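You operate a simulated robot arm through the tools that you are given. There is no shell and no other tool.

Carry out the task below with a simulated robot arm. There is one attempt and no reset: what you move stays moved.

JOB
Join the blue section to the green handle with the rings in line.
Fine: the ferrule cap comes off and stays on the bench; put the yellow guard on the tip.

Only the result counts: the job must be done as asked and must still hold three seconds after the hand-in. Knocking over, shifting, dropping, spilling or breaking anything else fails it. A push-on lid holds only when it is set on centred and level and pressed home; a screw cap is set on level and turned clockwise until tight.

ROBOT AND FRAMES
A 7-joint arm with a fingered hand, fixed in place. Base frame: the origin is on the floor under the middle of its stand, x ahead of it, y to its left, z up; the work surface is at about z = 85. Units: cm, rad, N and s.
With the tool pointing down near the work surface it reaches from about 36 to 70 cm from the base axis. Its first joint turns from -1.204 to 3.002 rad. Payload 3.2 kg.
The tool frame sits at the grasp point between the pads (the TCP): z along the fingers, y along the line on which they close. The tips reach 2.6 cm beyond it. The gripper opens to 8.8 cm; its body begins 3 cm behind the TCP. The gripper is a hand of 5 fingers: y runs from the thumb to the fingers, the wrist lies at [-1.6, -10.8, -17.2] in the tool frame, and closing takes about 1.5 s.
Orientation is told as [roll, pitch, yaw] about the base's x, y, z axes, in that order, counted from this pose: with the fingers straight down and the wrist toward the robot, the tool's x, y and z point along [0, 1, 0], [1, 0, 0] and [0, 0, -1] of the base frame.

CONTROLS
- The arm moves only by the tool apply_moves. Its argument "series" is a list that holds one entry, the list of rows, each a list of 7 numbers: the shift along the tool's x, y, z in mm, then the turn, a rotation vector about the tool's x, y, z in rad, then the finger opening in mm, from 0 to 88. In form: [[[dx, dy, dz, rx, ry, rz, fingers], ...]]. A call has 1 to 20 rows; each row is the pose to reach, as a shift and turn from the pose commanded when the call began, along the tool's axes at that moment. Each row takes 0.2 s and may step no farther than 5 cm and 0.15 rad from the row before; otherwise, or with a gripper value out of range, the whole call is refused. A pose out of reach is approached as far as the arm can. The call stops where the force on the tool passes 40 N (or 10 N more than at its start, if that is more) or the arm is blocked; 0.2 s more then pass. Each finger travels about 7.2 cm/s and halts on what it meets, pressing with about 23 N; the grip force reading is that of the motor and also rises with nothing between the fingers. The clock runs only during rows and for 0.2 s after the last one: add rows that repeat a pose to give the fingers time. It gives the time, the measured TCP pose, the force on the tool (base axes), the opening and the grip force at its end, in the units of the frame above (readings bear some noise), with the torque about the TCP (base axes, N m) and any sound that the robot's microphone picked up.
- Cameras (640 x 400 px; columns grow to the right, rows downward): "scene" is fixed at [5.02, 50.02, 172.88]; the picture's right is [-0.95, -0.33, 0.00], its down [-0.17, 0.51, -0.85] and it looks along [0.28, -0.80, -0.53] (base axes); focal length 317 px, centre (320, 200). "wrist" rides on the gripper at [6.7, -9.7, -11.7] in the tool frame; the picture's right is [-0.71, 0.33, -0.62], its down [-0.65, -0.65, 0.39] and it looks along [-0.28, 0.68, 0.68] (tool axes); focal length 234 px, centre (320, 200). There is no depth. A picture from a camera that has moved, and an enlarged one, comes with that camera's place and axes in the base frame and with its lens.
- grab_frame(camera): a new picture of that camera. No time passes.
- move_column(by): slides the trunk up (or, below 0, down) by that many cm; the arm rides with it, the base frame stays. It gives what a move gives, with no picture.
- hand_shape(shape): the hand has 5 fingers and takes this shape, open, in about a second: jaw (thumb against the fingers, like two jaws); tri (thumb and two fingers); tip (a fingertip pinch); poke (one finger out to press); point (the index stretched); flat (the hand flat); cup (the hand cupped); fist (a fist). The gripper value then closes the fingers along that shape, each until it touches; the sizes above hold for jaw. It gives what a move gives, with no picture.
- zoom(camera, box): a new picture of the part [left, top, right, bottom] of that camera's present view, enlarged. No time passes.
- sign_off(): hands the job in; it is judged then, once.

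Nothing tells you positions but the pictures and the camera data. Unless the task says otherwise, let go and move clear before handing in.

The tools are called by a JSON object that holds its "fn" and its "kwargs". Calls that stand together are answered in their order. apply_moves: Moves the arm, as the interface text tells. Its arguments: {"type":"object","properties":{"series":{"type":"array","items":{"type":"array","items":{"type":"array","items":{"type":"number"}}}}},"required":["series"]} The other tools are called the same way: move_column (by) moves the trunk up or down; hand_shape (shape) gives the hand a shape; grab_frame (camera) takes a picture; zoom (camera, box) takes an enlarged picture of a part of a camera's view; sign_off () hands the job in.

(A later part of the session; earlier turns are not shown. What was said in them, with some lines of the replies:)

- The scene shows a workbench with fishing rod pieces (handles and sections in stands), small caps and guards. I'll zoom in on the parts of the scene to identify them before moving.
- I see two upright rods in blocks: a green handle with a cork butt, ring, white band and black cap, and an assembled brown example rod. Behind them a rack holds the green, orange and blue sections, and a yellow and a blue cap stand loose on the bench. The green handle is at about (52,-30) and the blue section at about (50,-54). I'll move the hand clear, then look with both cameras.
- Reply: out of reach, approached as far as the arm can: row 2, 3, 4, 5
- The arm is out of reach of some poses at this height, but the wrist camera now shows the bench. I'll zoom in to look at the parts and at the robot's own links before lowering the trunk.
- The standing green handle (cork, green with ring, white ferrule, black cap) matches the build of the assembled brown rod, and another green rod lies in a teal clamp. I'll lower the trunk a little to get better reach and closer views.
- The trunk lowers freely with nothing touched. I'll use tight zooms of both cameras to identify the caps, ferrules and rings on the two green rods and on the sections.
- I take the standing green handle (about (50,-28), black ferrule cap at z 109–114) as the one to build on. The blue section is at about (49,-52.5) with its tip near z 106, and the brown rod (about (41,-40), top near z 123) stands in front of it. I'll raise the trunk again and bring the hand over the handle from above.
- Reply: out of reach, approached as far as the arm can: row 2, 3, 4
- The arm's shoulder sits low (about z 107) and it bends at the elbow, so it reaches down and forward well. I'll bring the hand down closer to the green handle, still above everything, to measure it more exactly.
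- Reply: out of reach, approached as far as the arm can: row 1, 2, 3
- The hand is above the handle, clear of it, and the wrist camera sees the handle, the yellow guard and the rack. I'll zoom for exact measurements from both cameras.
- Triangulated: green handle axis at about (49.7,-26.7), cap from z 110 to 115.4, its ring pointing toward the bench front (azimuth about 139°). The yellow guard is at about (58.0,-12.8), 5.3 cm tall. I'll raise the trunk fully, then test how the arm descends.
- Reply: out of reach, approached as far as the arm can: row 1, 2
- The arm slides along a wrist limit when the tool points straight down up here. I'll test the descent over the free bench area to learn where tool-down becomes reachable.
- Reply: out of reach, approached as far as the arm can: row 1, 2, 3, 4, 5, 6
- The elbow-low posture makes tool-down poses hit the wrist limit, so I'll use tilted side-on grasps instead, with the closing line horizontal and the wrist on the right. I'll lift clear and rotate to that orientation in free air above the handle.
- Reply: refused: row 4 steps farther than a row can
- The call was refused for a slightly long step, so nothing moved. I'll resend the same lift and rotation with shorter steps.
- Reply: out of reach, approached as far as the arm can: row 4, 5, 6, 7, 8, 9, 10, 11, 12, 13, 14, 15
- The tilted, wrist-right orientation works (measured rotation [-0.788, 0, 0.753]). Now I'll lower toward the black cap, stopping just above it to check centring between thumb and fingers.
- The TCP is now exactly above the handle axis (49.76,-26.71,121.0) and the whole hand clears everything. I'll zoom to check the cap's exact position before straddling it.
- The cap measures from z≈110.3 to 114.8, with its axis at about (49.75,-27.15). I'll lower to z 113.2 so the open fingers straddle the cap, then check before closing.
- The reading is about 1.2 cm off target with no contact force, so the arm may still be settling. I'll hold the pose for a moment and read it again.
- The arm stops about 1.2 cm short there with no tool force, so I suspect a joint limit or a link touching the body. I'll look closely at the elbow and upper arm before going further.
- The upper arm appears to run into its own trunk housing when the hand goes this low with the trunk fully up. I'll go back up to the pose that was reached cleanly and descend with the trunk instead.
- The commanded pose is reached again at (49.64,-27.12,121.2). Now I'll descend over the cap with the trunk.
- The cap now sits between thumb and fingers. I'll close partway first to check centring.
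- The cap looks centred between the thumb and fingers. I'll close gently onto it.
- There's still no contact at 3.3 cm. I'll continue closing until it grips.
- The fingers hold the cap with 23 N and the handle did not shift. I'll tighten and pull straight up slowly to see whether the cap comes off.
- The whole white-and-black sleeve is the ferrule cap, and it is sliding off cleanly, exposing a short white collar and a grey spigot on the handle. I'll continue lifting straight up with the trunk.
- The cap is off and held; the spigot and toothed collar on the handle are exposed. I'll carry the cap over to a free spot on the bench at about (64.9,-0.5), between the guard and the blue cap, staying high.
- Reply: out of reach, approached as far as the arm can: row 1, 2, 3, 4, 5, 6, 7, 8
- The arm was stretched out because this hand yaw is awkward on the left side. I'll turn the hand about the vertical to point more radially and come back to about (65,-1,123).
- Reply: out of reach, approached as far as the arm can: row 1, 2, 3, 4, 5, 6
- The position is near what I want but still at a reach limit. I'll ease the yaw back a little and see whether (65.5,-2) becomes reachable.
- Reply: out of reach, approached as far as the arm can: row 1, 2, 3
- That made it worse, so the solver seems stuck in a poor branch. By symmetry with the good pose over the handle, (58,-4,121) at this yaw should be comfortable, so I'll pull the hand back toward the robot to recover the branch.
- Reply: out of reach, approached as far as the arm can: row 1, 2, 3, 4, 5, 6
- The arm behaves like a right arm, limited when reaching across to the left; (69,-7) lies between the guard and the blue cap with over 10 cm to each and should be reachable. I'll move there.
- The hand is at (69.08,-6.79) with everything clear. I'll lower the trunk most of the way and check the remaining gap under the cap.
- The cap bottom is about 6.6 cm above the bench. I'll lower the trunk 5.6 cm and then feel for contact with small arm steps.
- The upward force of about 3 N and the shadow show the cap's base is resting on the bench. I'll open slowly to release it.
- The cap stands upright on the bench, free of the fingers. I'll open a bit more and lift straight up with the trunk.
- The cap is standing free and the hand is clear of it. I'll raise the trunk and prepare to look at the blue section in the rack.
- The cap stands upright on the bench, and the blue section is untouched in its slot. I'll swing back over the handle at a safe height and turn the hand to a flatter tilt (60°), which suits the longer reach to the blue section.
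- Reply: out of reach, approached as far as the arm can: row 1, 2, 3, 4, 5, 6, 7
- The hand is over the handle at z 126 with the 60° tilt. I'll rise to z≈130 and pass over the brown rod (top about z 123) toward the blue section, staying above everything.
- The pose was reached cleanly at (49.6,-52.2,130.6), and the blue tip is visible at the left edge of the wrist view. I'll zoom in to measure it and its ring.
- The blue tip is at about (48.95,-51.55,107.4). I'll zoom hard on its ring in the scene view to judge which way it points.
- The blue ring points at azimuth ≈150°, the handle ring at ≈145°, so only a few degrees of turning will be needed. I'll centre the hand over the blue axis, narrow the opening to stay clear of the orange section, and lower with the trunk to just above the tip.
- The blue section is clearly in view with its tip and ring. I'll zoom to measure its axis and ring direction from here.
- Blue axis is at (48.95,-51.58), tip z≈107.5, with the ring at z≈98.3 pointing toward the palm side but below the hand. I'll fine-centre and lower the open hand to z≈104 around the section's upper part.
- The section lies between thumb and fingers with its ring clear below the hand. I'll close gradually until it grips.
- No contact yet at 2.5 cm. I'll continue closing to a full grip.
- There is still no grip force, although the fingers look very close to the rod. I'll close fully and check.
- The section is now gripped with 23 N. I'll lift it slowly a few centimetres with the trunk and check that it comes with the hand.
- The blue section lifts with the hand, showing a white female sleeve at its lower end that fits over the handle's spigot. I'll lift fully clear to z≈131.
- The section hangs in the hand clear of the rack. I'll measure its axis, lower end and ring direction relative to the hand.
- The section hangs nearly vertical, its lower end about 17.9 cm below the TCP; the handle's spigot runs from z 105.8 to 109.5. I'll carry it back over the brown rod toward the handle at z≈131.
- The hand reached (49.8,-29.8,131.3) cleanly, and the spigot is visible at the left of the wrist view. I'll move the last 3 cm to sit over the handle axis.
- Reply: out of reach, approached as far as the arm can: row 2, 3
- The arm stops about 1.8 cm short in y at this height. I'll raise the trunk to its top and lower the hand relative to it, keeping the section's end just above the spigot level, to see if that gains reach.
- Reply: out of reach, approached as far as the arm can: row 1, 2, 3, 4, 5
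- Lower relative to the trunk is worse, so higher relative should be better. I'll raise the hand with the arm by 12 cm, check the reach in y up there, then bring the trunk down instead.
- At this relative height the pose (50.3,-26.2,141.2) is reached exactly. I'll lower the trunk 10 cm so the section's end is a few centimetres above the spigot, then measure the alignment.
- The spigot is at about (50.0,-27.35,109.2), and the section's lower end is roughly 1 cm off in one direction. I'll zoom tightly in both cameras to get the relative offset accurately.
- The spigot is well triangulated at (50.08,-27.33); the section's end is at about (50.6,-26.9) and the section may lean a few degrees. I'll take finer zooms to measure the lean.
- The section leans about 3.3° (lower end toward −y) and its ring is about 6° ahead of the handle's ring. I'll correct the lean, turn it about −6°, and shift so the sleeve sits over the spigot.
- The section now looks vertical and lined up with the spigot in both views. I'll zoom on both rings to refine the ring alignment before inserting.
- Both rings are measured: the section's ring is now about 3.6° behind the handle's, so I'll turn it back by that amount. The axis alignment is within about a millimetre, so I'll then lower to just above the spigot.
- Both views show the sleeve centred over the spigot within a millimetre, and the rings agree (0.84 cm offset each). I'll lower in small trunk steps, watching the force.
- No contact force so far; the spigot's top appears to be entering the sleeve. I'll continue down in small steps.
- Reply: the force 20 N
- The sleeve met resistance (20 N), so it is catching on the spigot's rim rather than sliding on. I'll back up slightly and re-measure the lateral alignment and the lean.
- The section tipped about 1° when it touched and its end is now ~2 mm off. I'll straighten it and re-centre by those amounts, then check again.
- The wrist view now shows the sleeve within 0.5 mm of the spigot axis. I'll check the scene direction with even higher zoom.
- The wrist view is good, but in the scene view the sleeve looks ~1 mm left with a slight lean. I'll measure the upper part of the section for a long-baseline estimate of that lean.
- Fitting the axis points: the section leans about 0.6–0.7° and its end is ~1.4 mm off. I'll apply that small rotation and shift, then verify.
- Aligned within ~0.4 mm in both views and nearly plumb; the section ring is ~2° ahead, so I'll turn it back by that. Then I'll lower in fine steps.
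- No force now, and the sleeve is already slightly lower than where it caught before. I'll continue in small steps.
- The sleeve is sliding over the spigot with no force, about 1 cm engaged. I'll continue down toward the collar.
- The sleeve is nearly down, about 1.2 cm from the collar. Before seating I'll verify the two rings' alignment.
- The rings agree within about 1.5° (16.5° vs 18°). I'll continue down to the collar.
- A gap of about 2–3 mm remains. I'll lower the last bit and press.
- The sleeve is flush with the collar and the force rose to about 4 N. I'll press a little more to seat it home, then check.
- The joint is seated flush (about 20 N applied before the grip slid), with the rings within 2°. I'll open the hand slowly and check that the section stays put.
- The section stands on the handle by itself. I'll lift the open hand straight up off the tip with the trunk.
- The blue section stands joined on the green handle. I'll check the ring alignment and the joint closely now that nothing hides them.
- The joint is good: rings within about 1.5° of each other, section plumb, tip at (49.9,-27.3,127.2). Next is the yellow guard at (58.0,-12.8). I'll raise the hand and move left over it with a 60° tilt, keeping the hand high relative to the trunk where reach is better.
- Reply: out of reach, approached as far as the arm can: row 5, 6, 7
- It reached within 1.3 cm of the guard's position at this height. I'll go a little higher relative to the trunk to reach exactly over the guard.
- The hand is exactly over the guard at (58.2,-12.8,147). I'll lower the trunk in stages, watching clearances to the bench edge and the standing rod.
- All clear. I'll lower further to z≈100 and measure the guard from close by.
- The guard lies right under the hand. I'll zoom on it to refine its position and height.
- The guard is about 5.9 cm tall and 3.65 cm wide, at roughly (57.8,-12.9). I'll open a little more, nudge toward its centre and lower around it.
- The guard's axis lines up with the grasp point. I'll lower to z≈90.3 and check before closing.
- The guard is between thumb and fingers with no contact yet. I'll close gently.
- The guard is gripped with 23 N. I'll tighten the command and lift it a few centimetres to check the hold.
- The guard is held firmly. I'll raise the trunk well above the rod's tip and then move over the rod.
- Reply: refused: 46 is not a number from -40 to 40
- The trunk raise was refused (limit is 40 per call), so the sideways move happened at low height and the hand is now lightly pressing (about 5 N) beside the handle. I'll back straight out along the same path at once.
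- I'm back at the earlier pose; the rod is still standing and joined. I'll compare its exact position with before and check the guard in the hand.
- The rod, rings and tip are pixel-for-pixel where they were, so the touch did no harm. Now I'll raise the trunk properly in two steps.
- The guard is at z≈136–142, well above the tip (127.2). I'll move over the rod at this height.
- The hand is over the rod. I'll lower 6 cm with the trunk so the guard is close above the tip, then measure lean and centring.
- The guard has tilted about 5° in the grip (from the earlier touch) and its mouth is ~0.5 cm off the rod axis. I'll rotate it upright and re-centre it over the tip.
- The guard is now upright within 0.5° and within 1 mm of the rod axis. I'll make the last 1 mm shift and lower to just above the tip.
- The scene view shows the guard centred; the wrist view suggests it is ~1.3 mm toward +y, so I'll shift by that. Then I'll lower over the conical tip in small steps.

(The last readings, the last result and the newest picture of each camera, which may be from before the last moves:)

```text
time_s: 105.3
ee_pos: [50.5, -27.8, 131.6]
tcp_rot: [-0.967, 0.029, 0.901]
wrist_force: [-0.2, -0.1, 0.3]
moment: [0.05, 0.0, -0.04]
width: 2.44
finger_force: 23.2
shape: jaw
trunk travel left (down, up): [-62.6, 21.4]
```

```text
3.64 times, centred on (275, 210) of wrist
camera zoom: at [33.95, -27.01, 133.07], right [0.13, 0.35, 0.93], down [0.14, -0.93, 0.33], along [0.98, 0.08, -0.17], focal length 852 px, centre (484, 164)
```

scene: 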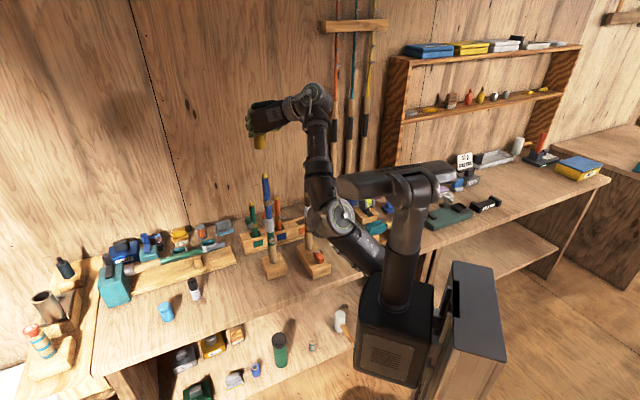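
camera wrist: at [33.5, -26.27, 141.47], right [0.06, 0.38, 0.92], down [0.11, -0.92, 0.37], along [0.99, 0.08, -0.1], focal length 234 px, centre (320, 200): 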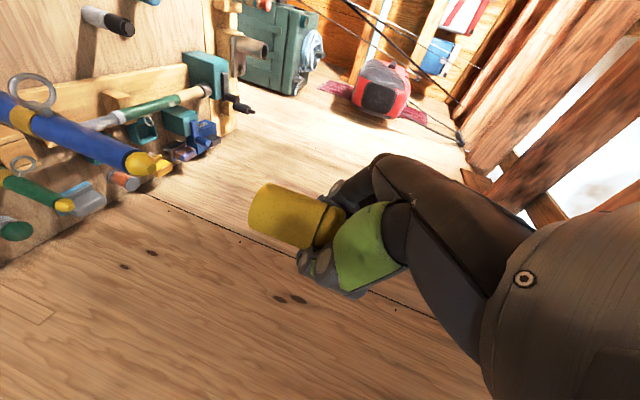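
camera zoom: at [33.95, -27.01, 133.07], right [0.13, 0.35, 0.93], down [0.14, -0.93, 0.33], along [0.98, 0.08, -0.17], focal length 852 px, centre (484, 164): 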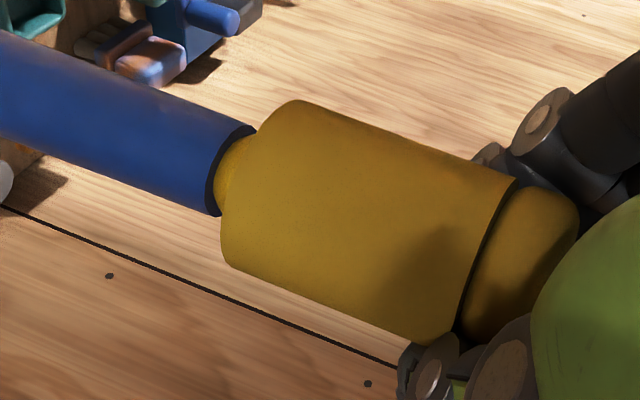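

Both views show the guard concentric with the rod as the tip enters it. I'll keep lowering in small steps while watching the force.

{"fn": "move_column", "kwargs": {"by": -0.6}}

{"fn": "move_column", "kwargs": {"by": -0.6}}

{"fn": "zoom", "kwargs": {"camera": "scene", "box": [255, 164, 285, 188]}}

{"fn": "zoom", "kwargs": {"camera": "wrist", "box": [200, 155, 350, 265]}}

```text
time_s: 105.8
ee_pos: [50.51, -27.81, 130.9]
tcp_rot: [-0.967, 0.026, 0.901]
wrist_force: [-0.2, 0.2, 0.3]
moment: [0.02, -0.01, -0.06]
width: 2.45
finger_force: 23.1
shape: jaw
trunk travel left (down, up): [-62.0, 22.0]
```

```text
time_s: 106.4
ee_pos: [50.47, -27.84, 130.44]
tcp_rot: [-0.967, 0.028, 0.899]
wrist_force: [0.1, -0.2, -0.3]
moment: [0.02, 0.0, 0.03]
width: 2.44
finger_force: 23.1
shape: jaw
trunk travel left (down, up): [-61.4, 22.6]
```

```text
16.00 times, centred on (270, 176) of scene
camera zoom: at [5.02, 50.02, 172.88], right [-0.95, -0.33, 0.0], down [-0.17, 0.51, -0.85], along [0.28, -0.8, -0.53], focal length 5076 px, centre (1120, 584)
```

zoom: 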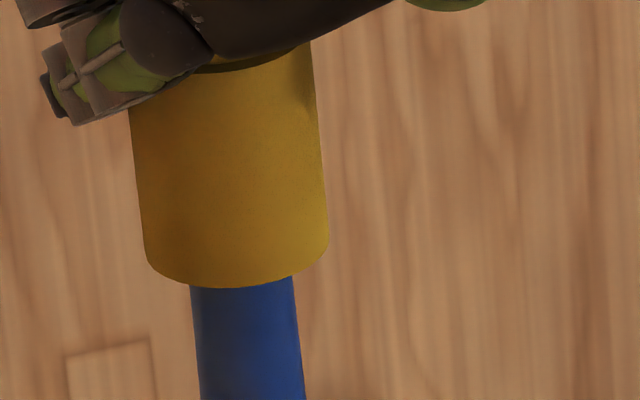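

```text
3.64 times, centred on (275, 210) of wrist
camera zoom: at [33.95, -27.01, 131.87], right [0.13, 0.35, 0.93], down [0.14, -0.93, 0.33], along [0.98, 0.08, -0.17], focal length 852 px, centre (484, 164)
```

zoom: 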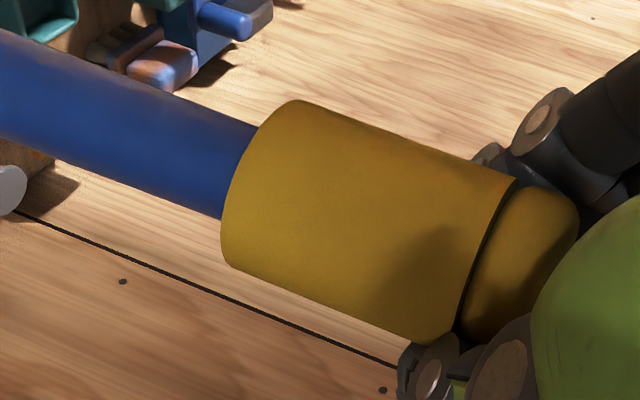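

The guard is sliding over the tip freely. Continuing down in small steps.

{"fn": "move_column", "kwargs": {"by": -0.7}}

{"fn": "move_column", "kwargs": {"by": -0.6}}

{"fn": "zoom", "kwargs": {"camera": "scene", "box": [255, 168, 285, 192]}}

{"fn": "zoom", "kwargs": {"camera": "wrist", "box": [200, 155, 350, 265]}}

```text
time_s: 106.9
ee_pos: [50.41, -27.9, 129.76]
tcp_rot: [-0.966, 0.027, 0.899]
wrist_force: [0.4, 0.5, -0.6]
moment: [-0.01, -0.02, 0.0]
width: 2.44
finger_force: 22.8
shape: jaw
trunk travel left (down, up): [-60.7, 23.3]
```

```text
time_s: 107.5
ee_pos: [50.52, -27.79, 129.12]
tcp_rot: [-0.967, 0.028, 0.901]
wrist_force: [0.7, 0.2, -0.5]
moment: [-0.01, 0.01, 0.0]
width: 2.46
finger_force: 22.7
shape: jaw
trunk travel left (down, up): [-60.1, 23.9]
```

```text
16.00 times, centred on (270, 180) of scene
camera zoom: at [5.02, 50.02, 172.88], right [-0.95, -0.33, 0.0], down [-0.17, 0.51, -0.85], along [0.28, -0.8, -0.53], focal length 5076 px, centre (1120, 520)
```

zoom: 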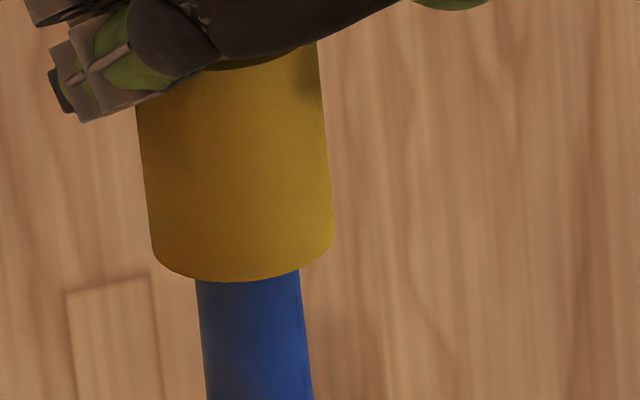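

```text
3.64 times, centred on (275, 210) of wrist
camera zoom: at [33.95, -27.01, 130.57], right [0.13, 0.35, 0.93], down [0.14, -0.93, 0.33], along [0.98, 0.08, -0.17], focal length 852 px, centre (484, 164)
```

zoom: 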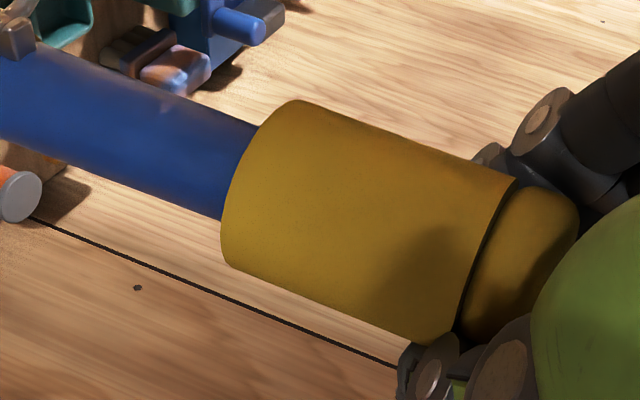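

About 3.3 cm of the tip is inside the guard with no resistance. I'll keep going until it bottoms out.

{"fn": "move_column", "kwargs": {"by": -0.6}}

{"fn": "move_column", "kwargs": {"by": -0.5}}

{"fn": "move_column", "kwargs": {"by": -0.4}}

{"fn": "zoom", "kwargs": {"camera": "scene", "box": [255, 172, 285, 196]}}

{"fn": "zoom", "kwargs": {"camera": "wrist", "box": [200, 155, 350, 265]}}

```text
time_s: 108.0
ee_pos: [50.39, -27.82, 128.48]
tcp_rot: [-0.967, 0.026, 0.901]
wrist_force: [0.4, 0.1, -0.9]
moment: [0.02, -0.01, 0.01]
width: 2.44
finger_force: 23.0
shape: jaw
trunk travel left (down, up): [-59.5, 24.5]
```

```text
time_s: 108.6
ee_pos: [50.59, -28.03, 127.91]
tcp_rot: [-0.966, 0.028, 0.9]
wrist_force: [0.2, 0.4, -0.1]
moment: [0.01, 0.04, -0.02]
width: 2.44
finger_force: 22.5
shape: jaw
trunk travel left (down, up): [-59.0, 25.0]
```

```text
time_s: 109.1
ee_pos: [50.36, -27.84, 127.62]
tcp_rot: [-0.969, 0.028, 0.899]
wrist_force: [0.2, 0.5, 2.2]
moment: [0.05, 0.03, -0.01]
width: 2.45
finger_force: 23.3
shape: jaw
trunk travel left (down, up): [-58.6, 25.4]
```

```text
16.00 times, centred on (270, 184) of scene
camera zoom: at [5.02, 50.02, 172.88], right [-0.95, -0.33, 0.0], down [-0.17, 0.51, -0.85], along [0.28, -0.8, -0.53], focal length 5076 px, centre (1120, 456)
```

zoom: 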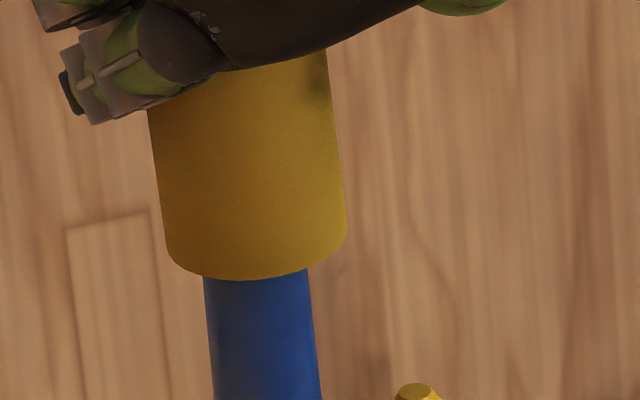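

```text
3.64 times, centred on (275, 210) of wrist
camera zoom: at [33.9, -26.99, 129.1], right [0.13, 0.35, 0.93], down [0.14, -0.93, 0.33], along [0.98, 0.08, -0.17], focal length 852 px, centre (484, 164)
```

zoom: 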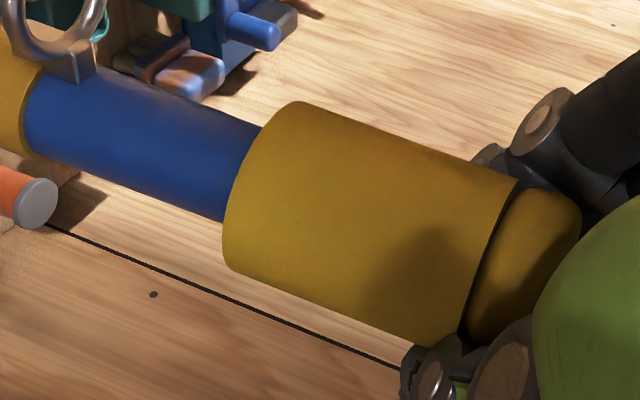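

Contact: the guard has bottomed out on the tip (force rising to ~2 N) with about 4.8 cm engaged. I'll press it home.

{"fn": "move_column", "kwargs": {"by": -0.4}}

{"fn": "move_column", "kwargs": {"by": -0.3}}

{"fn": "zoom", "kwargs": {"camera": "scene", "box": [255, 172, 285, 196]}}

{"fn": "zoom", "kwargs": {"camera": "wrist", "box": [200, 155, 350, 265]}}

```text
time_s: 109.6
ee_pos: [50.25, -27.71, 127.41]
tcp_rot: [-0.974, 0.025, 0.901]
wrist_force: [1.1, -0.5, 16.0]
moment: [0.09, -0.09, -0.04]
width: 2.43
finger_force: 23.0
shape: jaw
trunk travel left (down, up): [-58.2, 25.8]
```

```text
time_s: 110.1
ee_pos: [50.07, -27.58, 127.34]
tcp_rot: [-0.975, 0.026, 0.9]
wrist_force: [2.4, -0.3, 28.2]
moment: [0.15, -0.22, -0.03]
width: 2.51
finger_force: 22.8
shape: jaw
trunk travel left (down, up): [-57.9, 26.1]
```

```text
16.00 times, centred on (270, 184) of scene
camera zoom: at [5.02, 50.02, 172.88], right [-0.95, -0.33, 0.0], down [-0.17, 0.51, -0.85], along [0.28, -0.8, -0.53], focal length 5076 px, centre (1120, 456)
```

zoom: 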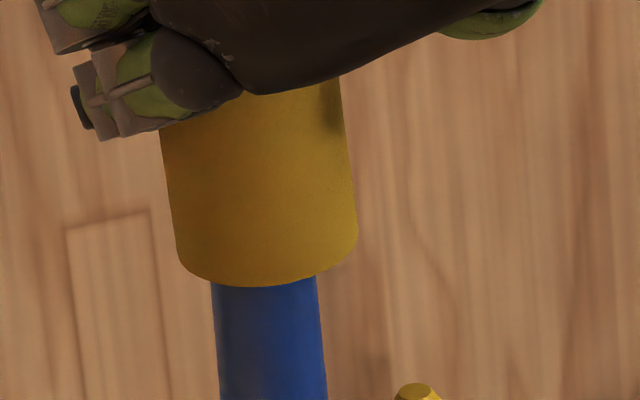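

```text
3.64 times, centred on (275, 210) of wrist
camera zoom: at [33.54, -26.73, 128.64], right [0.13, 0.35, 0.93], down [0.14, -0.93, 0.34], along [0.98, 0.08, -0.17], focal length 852 px, centre (484, 164)
```

zoom: 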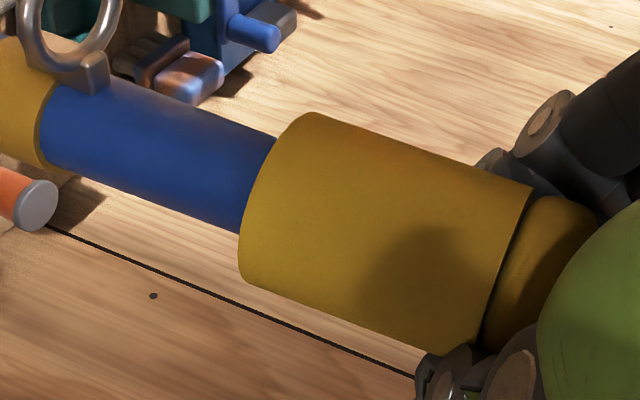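

The guard was pressed home with 28 N. I'll relax the push to near zero, then open the hand slowly.

{"fn": "move_column", "kwargs": {"by": 0.5}}

{"fn": "apply_moves", "kwargs": {"series": [[[0, 0, 0, 0, 0, 0, 22], [0, 0, 0, 0, 0, 0, 28], [0, 0, 0, 0, 0, 0, 34], [0, 0, 0, 0, 0, 0, 41], [0, 0, 0, 0, 0, 0, 48], [0, 0, 0, 0, 0, 0, 55], [0, 0, 0, 0, 0, 0, 61], [0, 0, 0, 0, 0, 0, 61]]]}}

{"fn": "grab_frame", "kwargs": {"camera": "wrist"}}

{"fn": "zoom", "kwargs": {"camera": "scene", "box": [240, 150, 310, 260]}}

```text
time_s: 110.7
ee_pos: [50.4, -27.67, 127.41]
tcp_rot: [-0.967, 0.028, 0.902]
wrist_force: [0.9, 1.0, 13.9]
moment: [0.08, -0.07, -0.01]
width: 2.45
finger_force: 23.1
shape: jaw
trunk travel left (down, up): [-58.4, 25.6]
```

```text
time_s: 112.5
ee_pos: [50.51, -27.87, 127.38]
tcp_rot: [-0.967, 0.03, 0.9]
wrist_force: [-0.8, 0.5, -0.5]
moment: [-0.01, 0.02, -0.02]
width: 6.02
finger_force: 0.0
shape: jaw
trunk travel left (down, up): [-58.4, 25.6]
```

```text
taken
camera wrist: at [33.95, -27.01, 128.87], right [0.13, 0.35, 0.93], down [0.14, -0.93, 0.33], along [0.98, 0.08, -0.17], focal length 234 px, centre (320, 200)
```

wrist: 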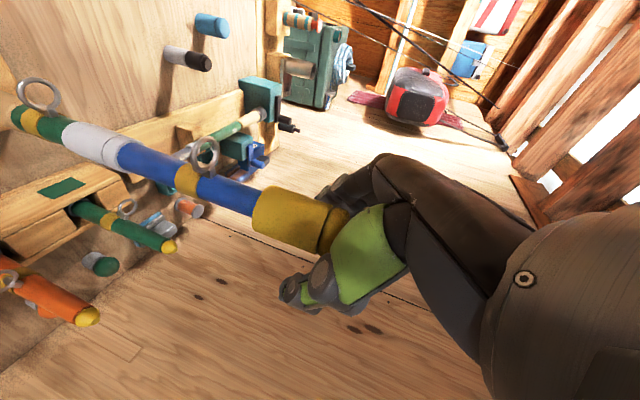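

```text
3.64 times, centred on (275, 205) of scene
camera zoom: at [5.02, 50.02, 172.88], right [-0.95, -0.33, 0.0], down [-0.17, 0.51, -0.85], along [0.28, -0.8, -0.53], focal length 1154 px, centre (484, 182)
```

zoom: 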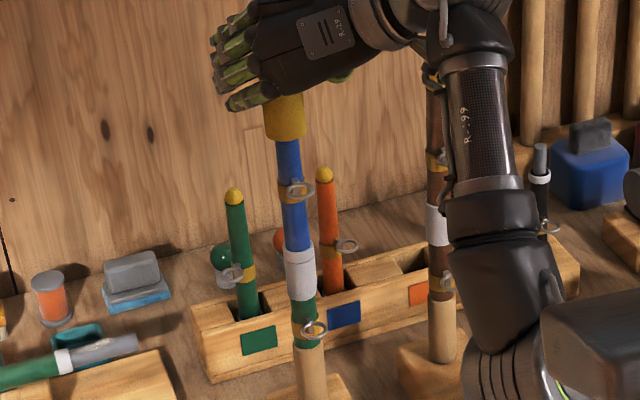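

The guard stays on the tip with the hand open. I'll open slightly wider and lift the hand straight up clear of it.

{"fn": "apply_moves", "kwargs": {"series": [[[0, 0, 0, 0, 0, 0, 66], [0, 0, 0, 0, 0, 0, 70], [0, 0, 0, 0, 0, 0, 70]]]}}

{"fn": "move_column", "kwargs": {"by": 4}}

{"fn": "move_column", "kwargs": {"by": 10}}

{"fn": "grab_frame", "kwargs": {"camera": "scene"}}

{"fn": "zoom", "kwargs": {"camera": "scene", "box": [230, 140, 320, 290]}}

{"fn": "grab_frame", "kwargs": {"camera": "wrist"}}

```text
time_s: 113.3
ee_pos: [50.46, -27.82, 127.43]
tcp_rot: [-0.967, 0.026, 0.9]
wrist_force: [-0.4, 0.0, 0.7]
moment: [0.0, 0.02, -0.03]
width: 6.96
finger_force: 0.1
shape: jaw
trunk travel left (down, up): [-58.4, 25.6]
```

```text
time_s: 114.1
ee_pos: [50.62, -27.93, 131.35]
tcp_rot: [-0.967, 0.028, 0.902]
wrist_force: [-0.9, 0.7, 0.4]
moment: [0.0, -0.02, -0.02]
width: 6.96
finger_force: 0.0
shape: jaw
trunk travel left (down, up): [-62.4, 21.6]
```

```text
time_s: 115.4
ee_pos: [50.51, -27.86, 141.26]
tcp_rot: [-0.967, 0.028, 0.901]
wrist_force: [-0.3, 0.0, 0.7]
moment: [-0.04, 0.0, 0.0]
width: 6.98
finger_force: 0.0
shape: jaw
trunk travel left (down, up): [-72.4, 11.6]
```

```text
taken
```

scene: 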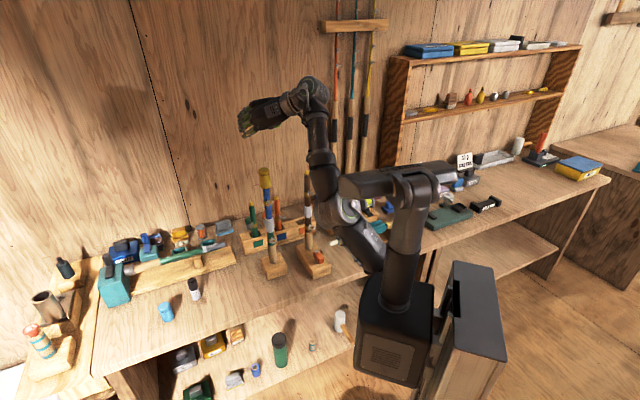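

```text
2.67 times, centred on (275, 215) of scene
camera zoom: at [5.02, 50.02, 172.88], right [-0.95, -0.33, 0.0], down [-0.17, 0.51, -0.85], along [0.28, -0.8, -0.53], focal length 846 px, centre (440, 160)
```

zoom: 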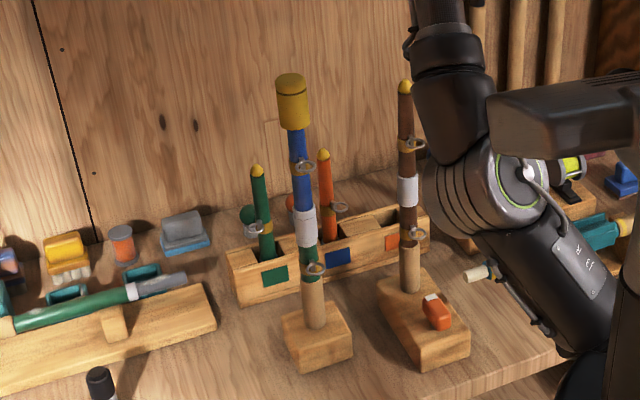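

```text
taken
camera wrist: at [33.97, -27.02, 142.86], right [0.13, 0.35, 0.93], down [0.14, -0.93, 0.33], along [0.98, 0.08, -0.17], focal length 234 px, centre (320, 200)
```

wrist: 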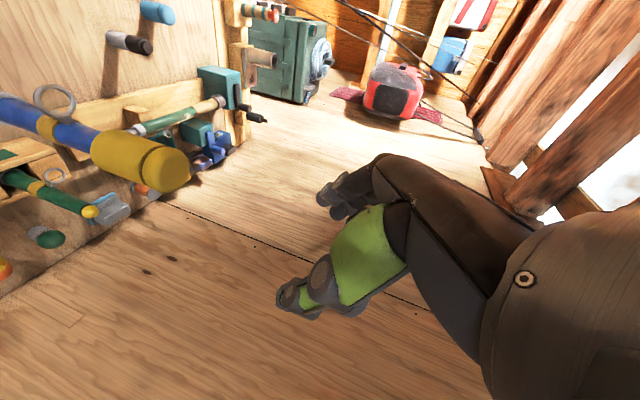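

The guard sits on the tip and the hand is clear. I'll verify the joint seam, the ring alignment, the guard's seating and the cap on the bench.

{"fn": "zoom", "kwargs": {"camera": "scene", "box": [255, 166, 285, 190]}}

{"fn": "zoom", "kwargs": {"camera": "scene", "box": [258, 192, 288, 216]}}

{"fn": "zoom", "kwargs": {"camera": "scene", "box": [260, 222, 290, 246]}}

{"fn": "zoom", "kwargs": {"camera": "scene", "box": [150, 260, 260, 330]}}

{"fn": "zoom", "kwargs": {"camera": "wrist", "box": [0, 70, 200, 210]}}

```text
16.00 times, centred on (270, 178) of scene
camera zoom: at [5.02, 50.02, 172.88], right [-0.95, -0.33, 0.0], down [-0.17, 0.51, -0.85], along [0.28, -0.8, -0.53], focal length 5076 px, centre (1120, 552)
```

zoom: 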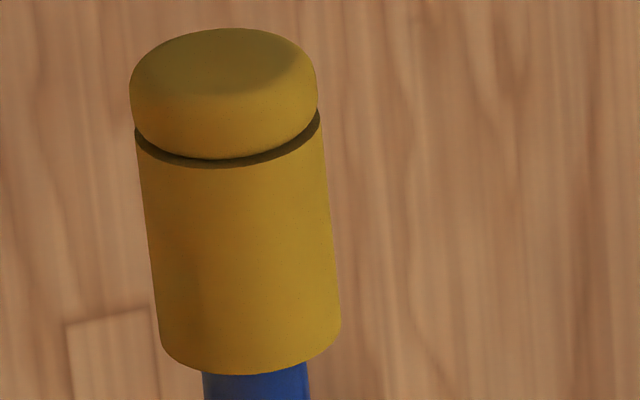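

```text
16.00 times, centred on (273, 204) of scene
camera zoom: at [5.02, 50.02, 172.88], right [-0.95, -0.33, 0.0], down [-0.17, 0.51, -0.85], along [0.28, -0.8, -0.53], focal length 5076 px, centre (1072, 136)
```

zoom: 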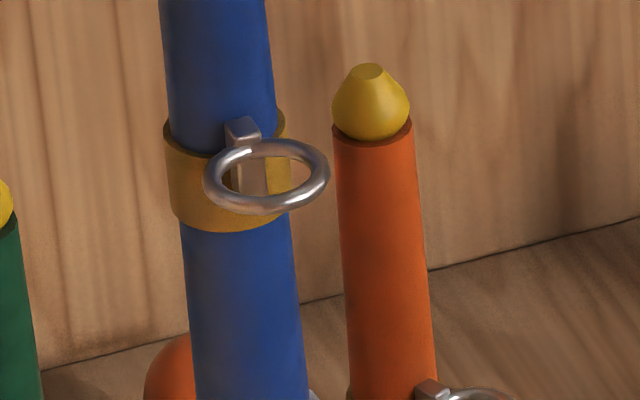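

```text
16.00 times, centred on (275, 234) of scene
camera zoom: at [5.02, 50.02, 172.88], right [-0.95, -0.33, 0.0], down [-0.17, 0.51, -0.85], along [0.28, -0.8, -0.53], focal length 5076 px, centre (1040, -344)
```

zoom: 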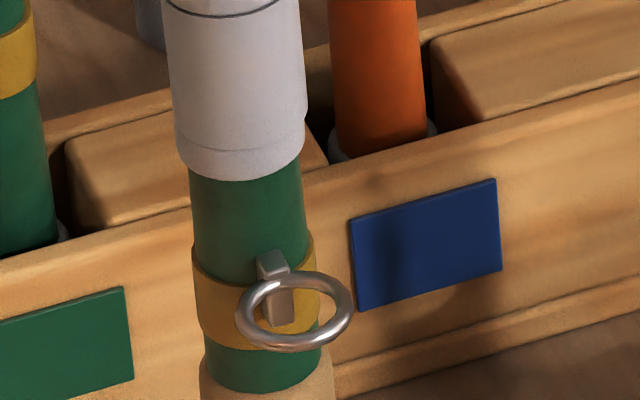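

```text
5.71 times, centred on (205, 295) of scene
camera zoom: at [5.02, 50.02, 172.88], right [-0.95, -0.33, 0.0], down [-0.17, 0.51, -0.85], along [0.28, -0.8, -0.53], focal length 1813 px, centre (977, -343)
```

zoom: 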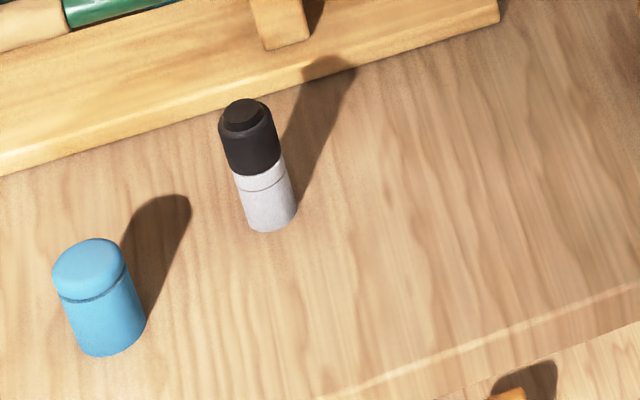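

```text
2.86 times, centred on (100, 140) of wrist
camera zoom: at [33.97, -27.02, 142.86], right [0.13, 0.35, 0.93], down [0.14, -0.93, 0.33], along [0.98, 0.08, -0.17], focal length 669 px, centre (949, 371)
```

zoom: 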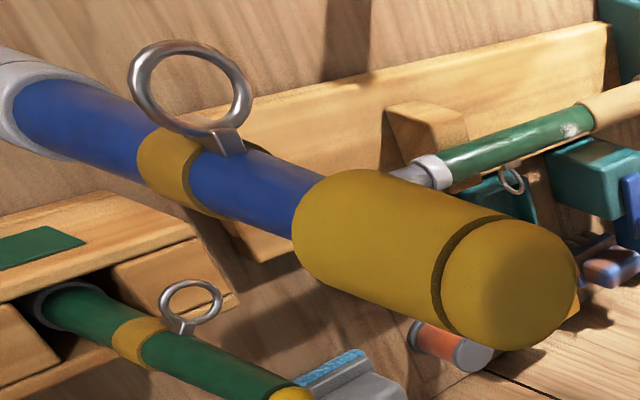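

Everything checks out: the joint is seamless, the rings are in line within about 2°, the guard is level and fully on, and the ferrule cap stands on the bench. I'll raise the hand well clear and take a last look.

{"fn": "move_column", "kwargs": {"by": 11}}

{"fn": "apply_moves", "kwargs": {"series": [[[0, 0, -30, 0, 0, 0, 70], [0, 0, -60, 0, 0, 0, 70], [0, 0, -60, 0, 0, 0, 70], [0, 0, -60, 0, 0, 0, 70], [0, 0, -60, 0, 0, 0, 70]]]}}

{"fn": "grab_frame", "kwargs": {"camera": "scene"}}

{"fn": "zoom", "kwargs": {"camera": "scene", "box": [90, 150, 400, 330]}}

```text
time_s: 116.9
ee_pos: [50.52, -27.92, 152.38]
tcp_rot: [-0.968, 0.029, 0.902]
wrist_force: [0.6, -0.3, -0.2]
moment: [-0.01, 0.01, -0.02]
width: 6.97
finger_force: 0.1
shape: jaw
trunk travel left (down, up): [-83.4, 0.6]
```

```text
time_s: 118.1
ee_pos: [46.65, -24.82, 155.83]
tcp_rot: [-0.967, 0.027, 0.9]
wrist_force: [0.1, 0.3, -0.7]
moment: [0.0, -0.01, -0.03]
width: 6.94
finger_force: 0.0
shape: jaw
trunk travel left (down, up): [-83.4, 0.6]
```

```text
taken
```

scene: 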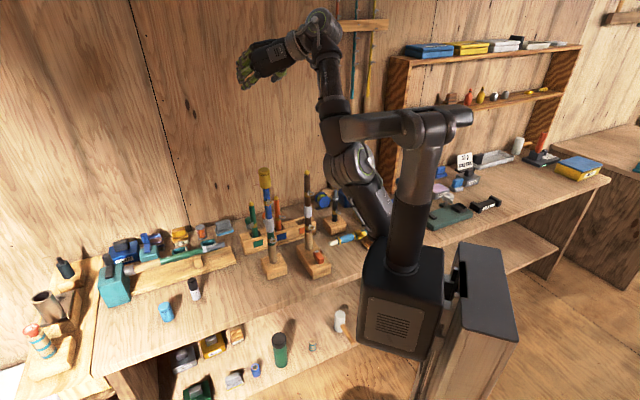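

```text
2.06 times, centred on (245, 240) of scene
camera zoom: at [5.02, 50.02, 172.88], right [-0.95, -0.33, 0.0], down [-0.17, 0.51, -0.85], along [0.28, -0.8, -0.53], focal length 655 px, centre (475, 117)
```

zoom: 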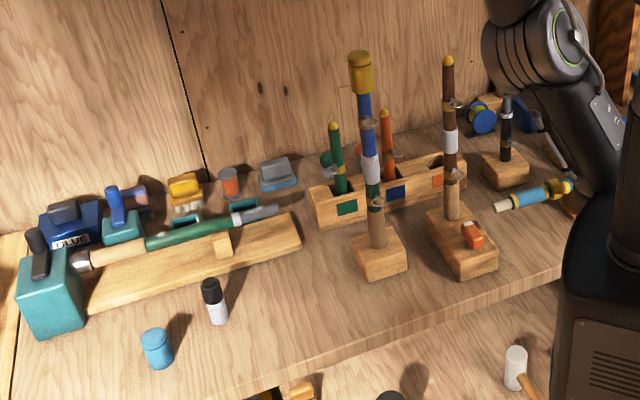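

The blue section is on the green handle with its rings in line, and the yellow guard is on the tip. The ferrule cap stands on the bench, and everything else looks undisturbed. The hand is well clear, so I'm handing the job in.

{"fn": "sign_off", "kwargs": {}}

```text
The job is handed in.
```

The blue section is joined to the green handle, with the rings in line to within about 2°. The yellow guard is on the tip, and the ferrule cap stands upright on the bench. I handed the job in with the hand well clear; no verdict has come back yet.

- **Joint:** the section's sleeve sits flush on the handle's collar. I pressed it down with about 20 N before the fingers started to slide, and it stood straight on its own when released.
- **Guard:** about 4.8 cm of the tip is inside it. I pressed it on with 28 N, and it sits level.
- **One slip:** a command to raise the trunk was refused, and the sideways move that followed ran at low height. The hand pressed lightly against the handle, at about 5–9 N. I backed out at once, and close-up pictures showed the rod and rings had not moved.
- **Choice of handle:** there were two green rods on the bench. I used the upright one, because it was the one wearing a ferrule cap.
- **Choice of section:** the rack labels did not match the section colours, so I took the section that is actually blue.
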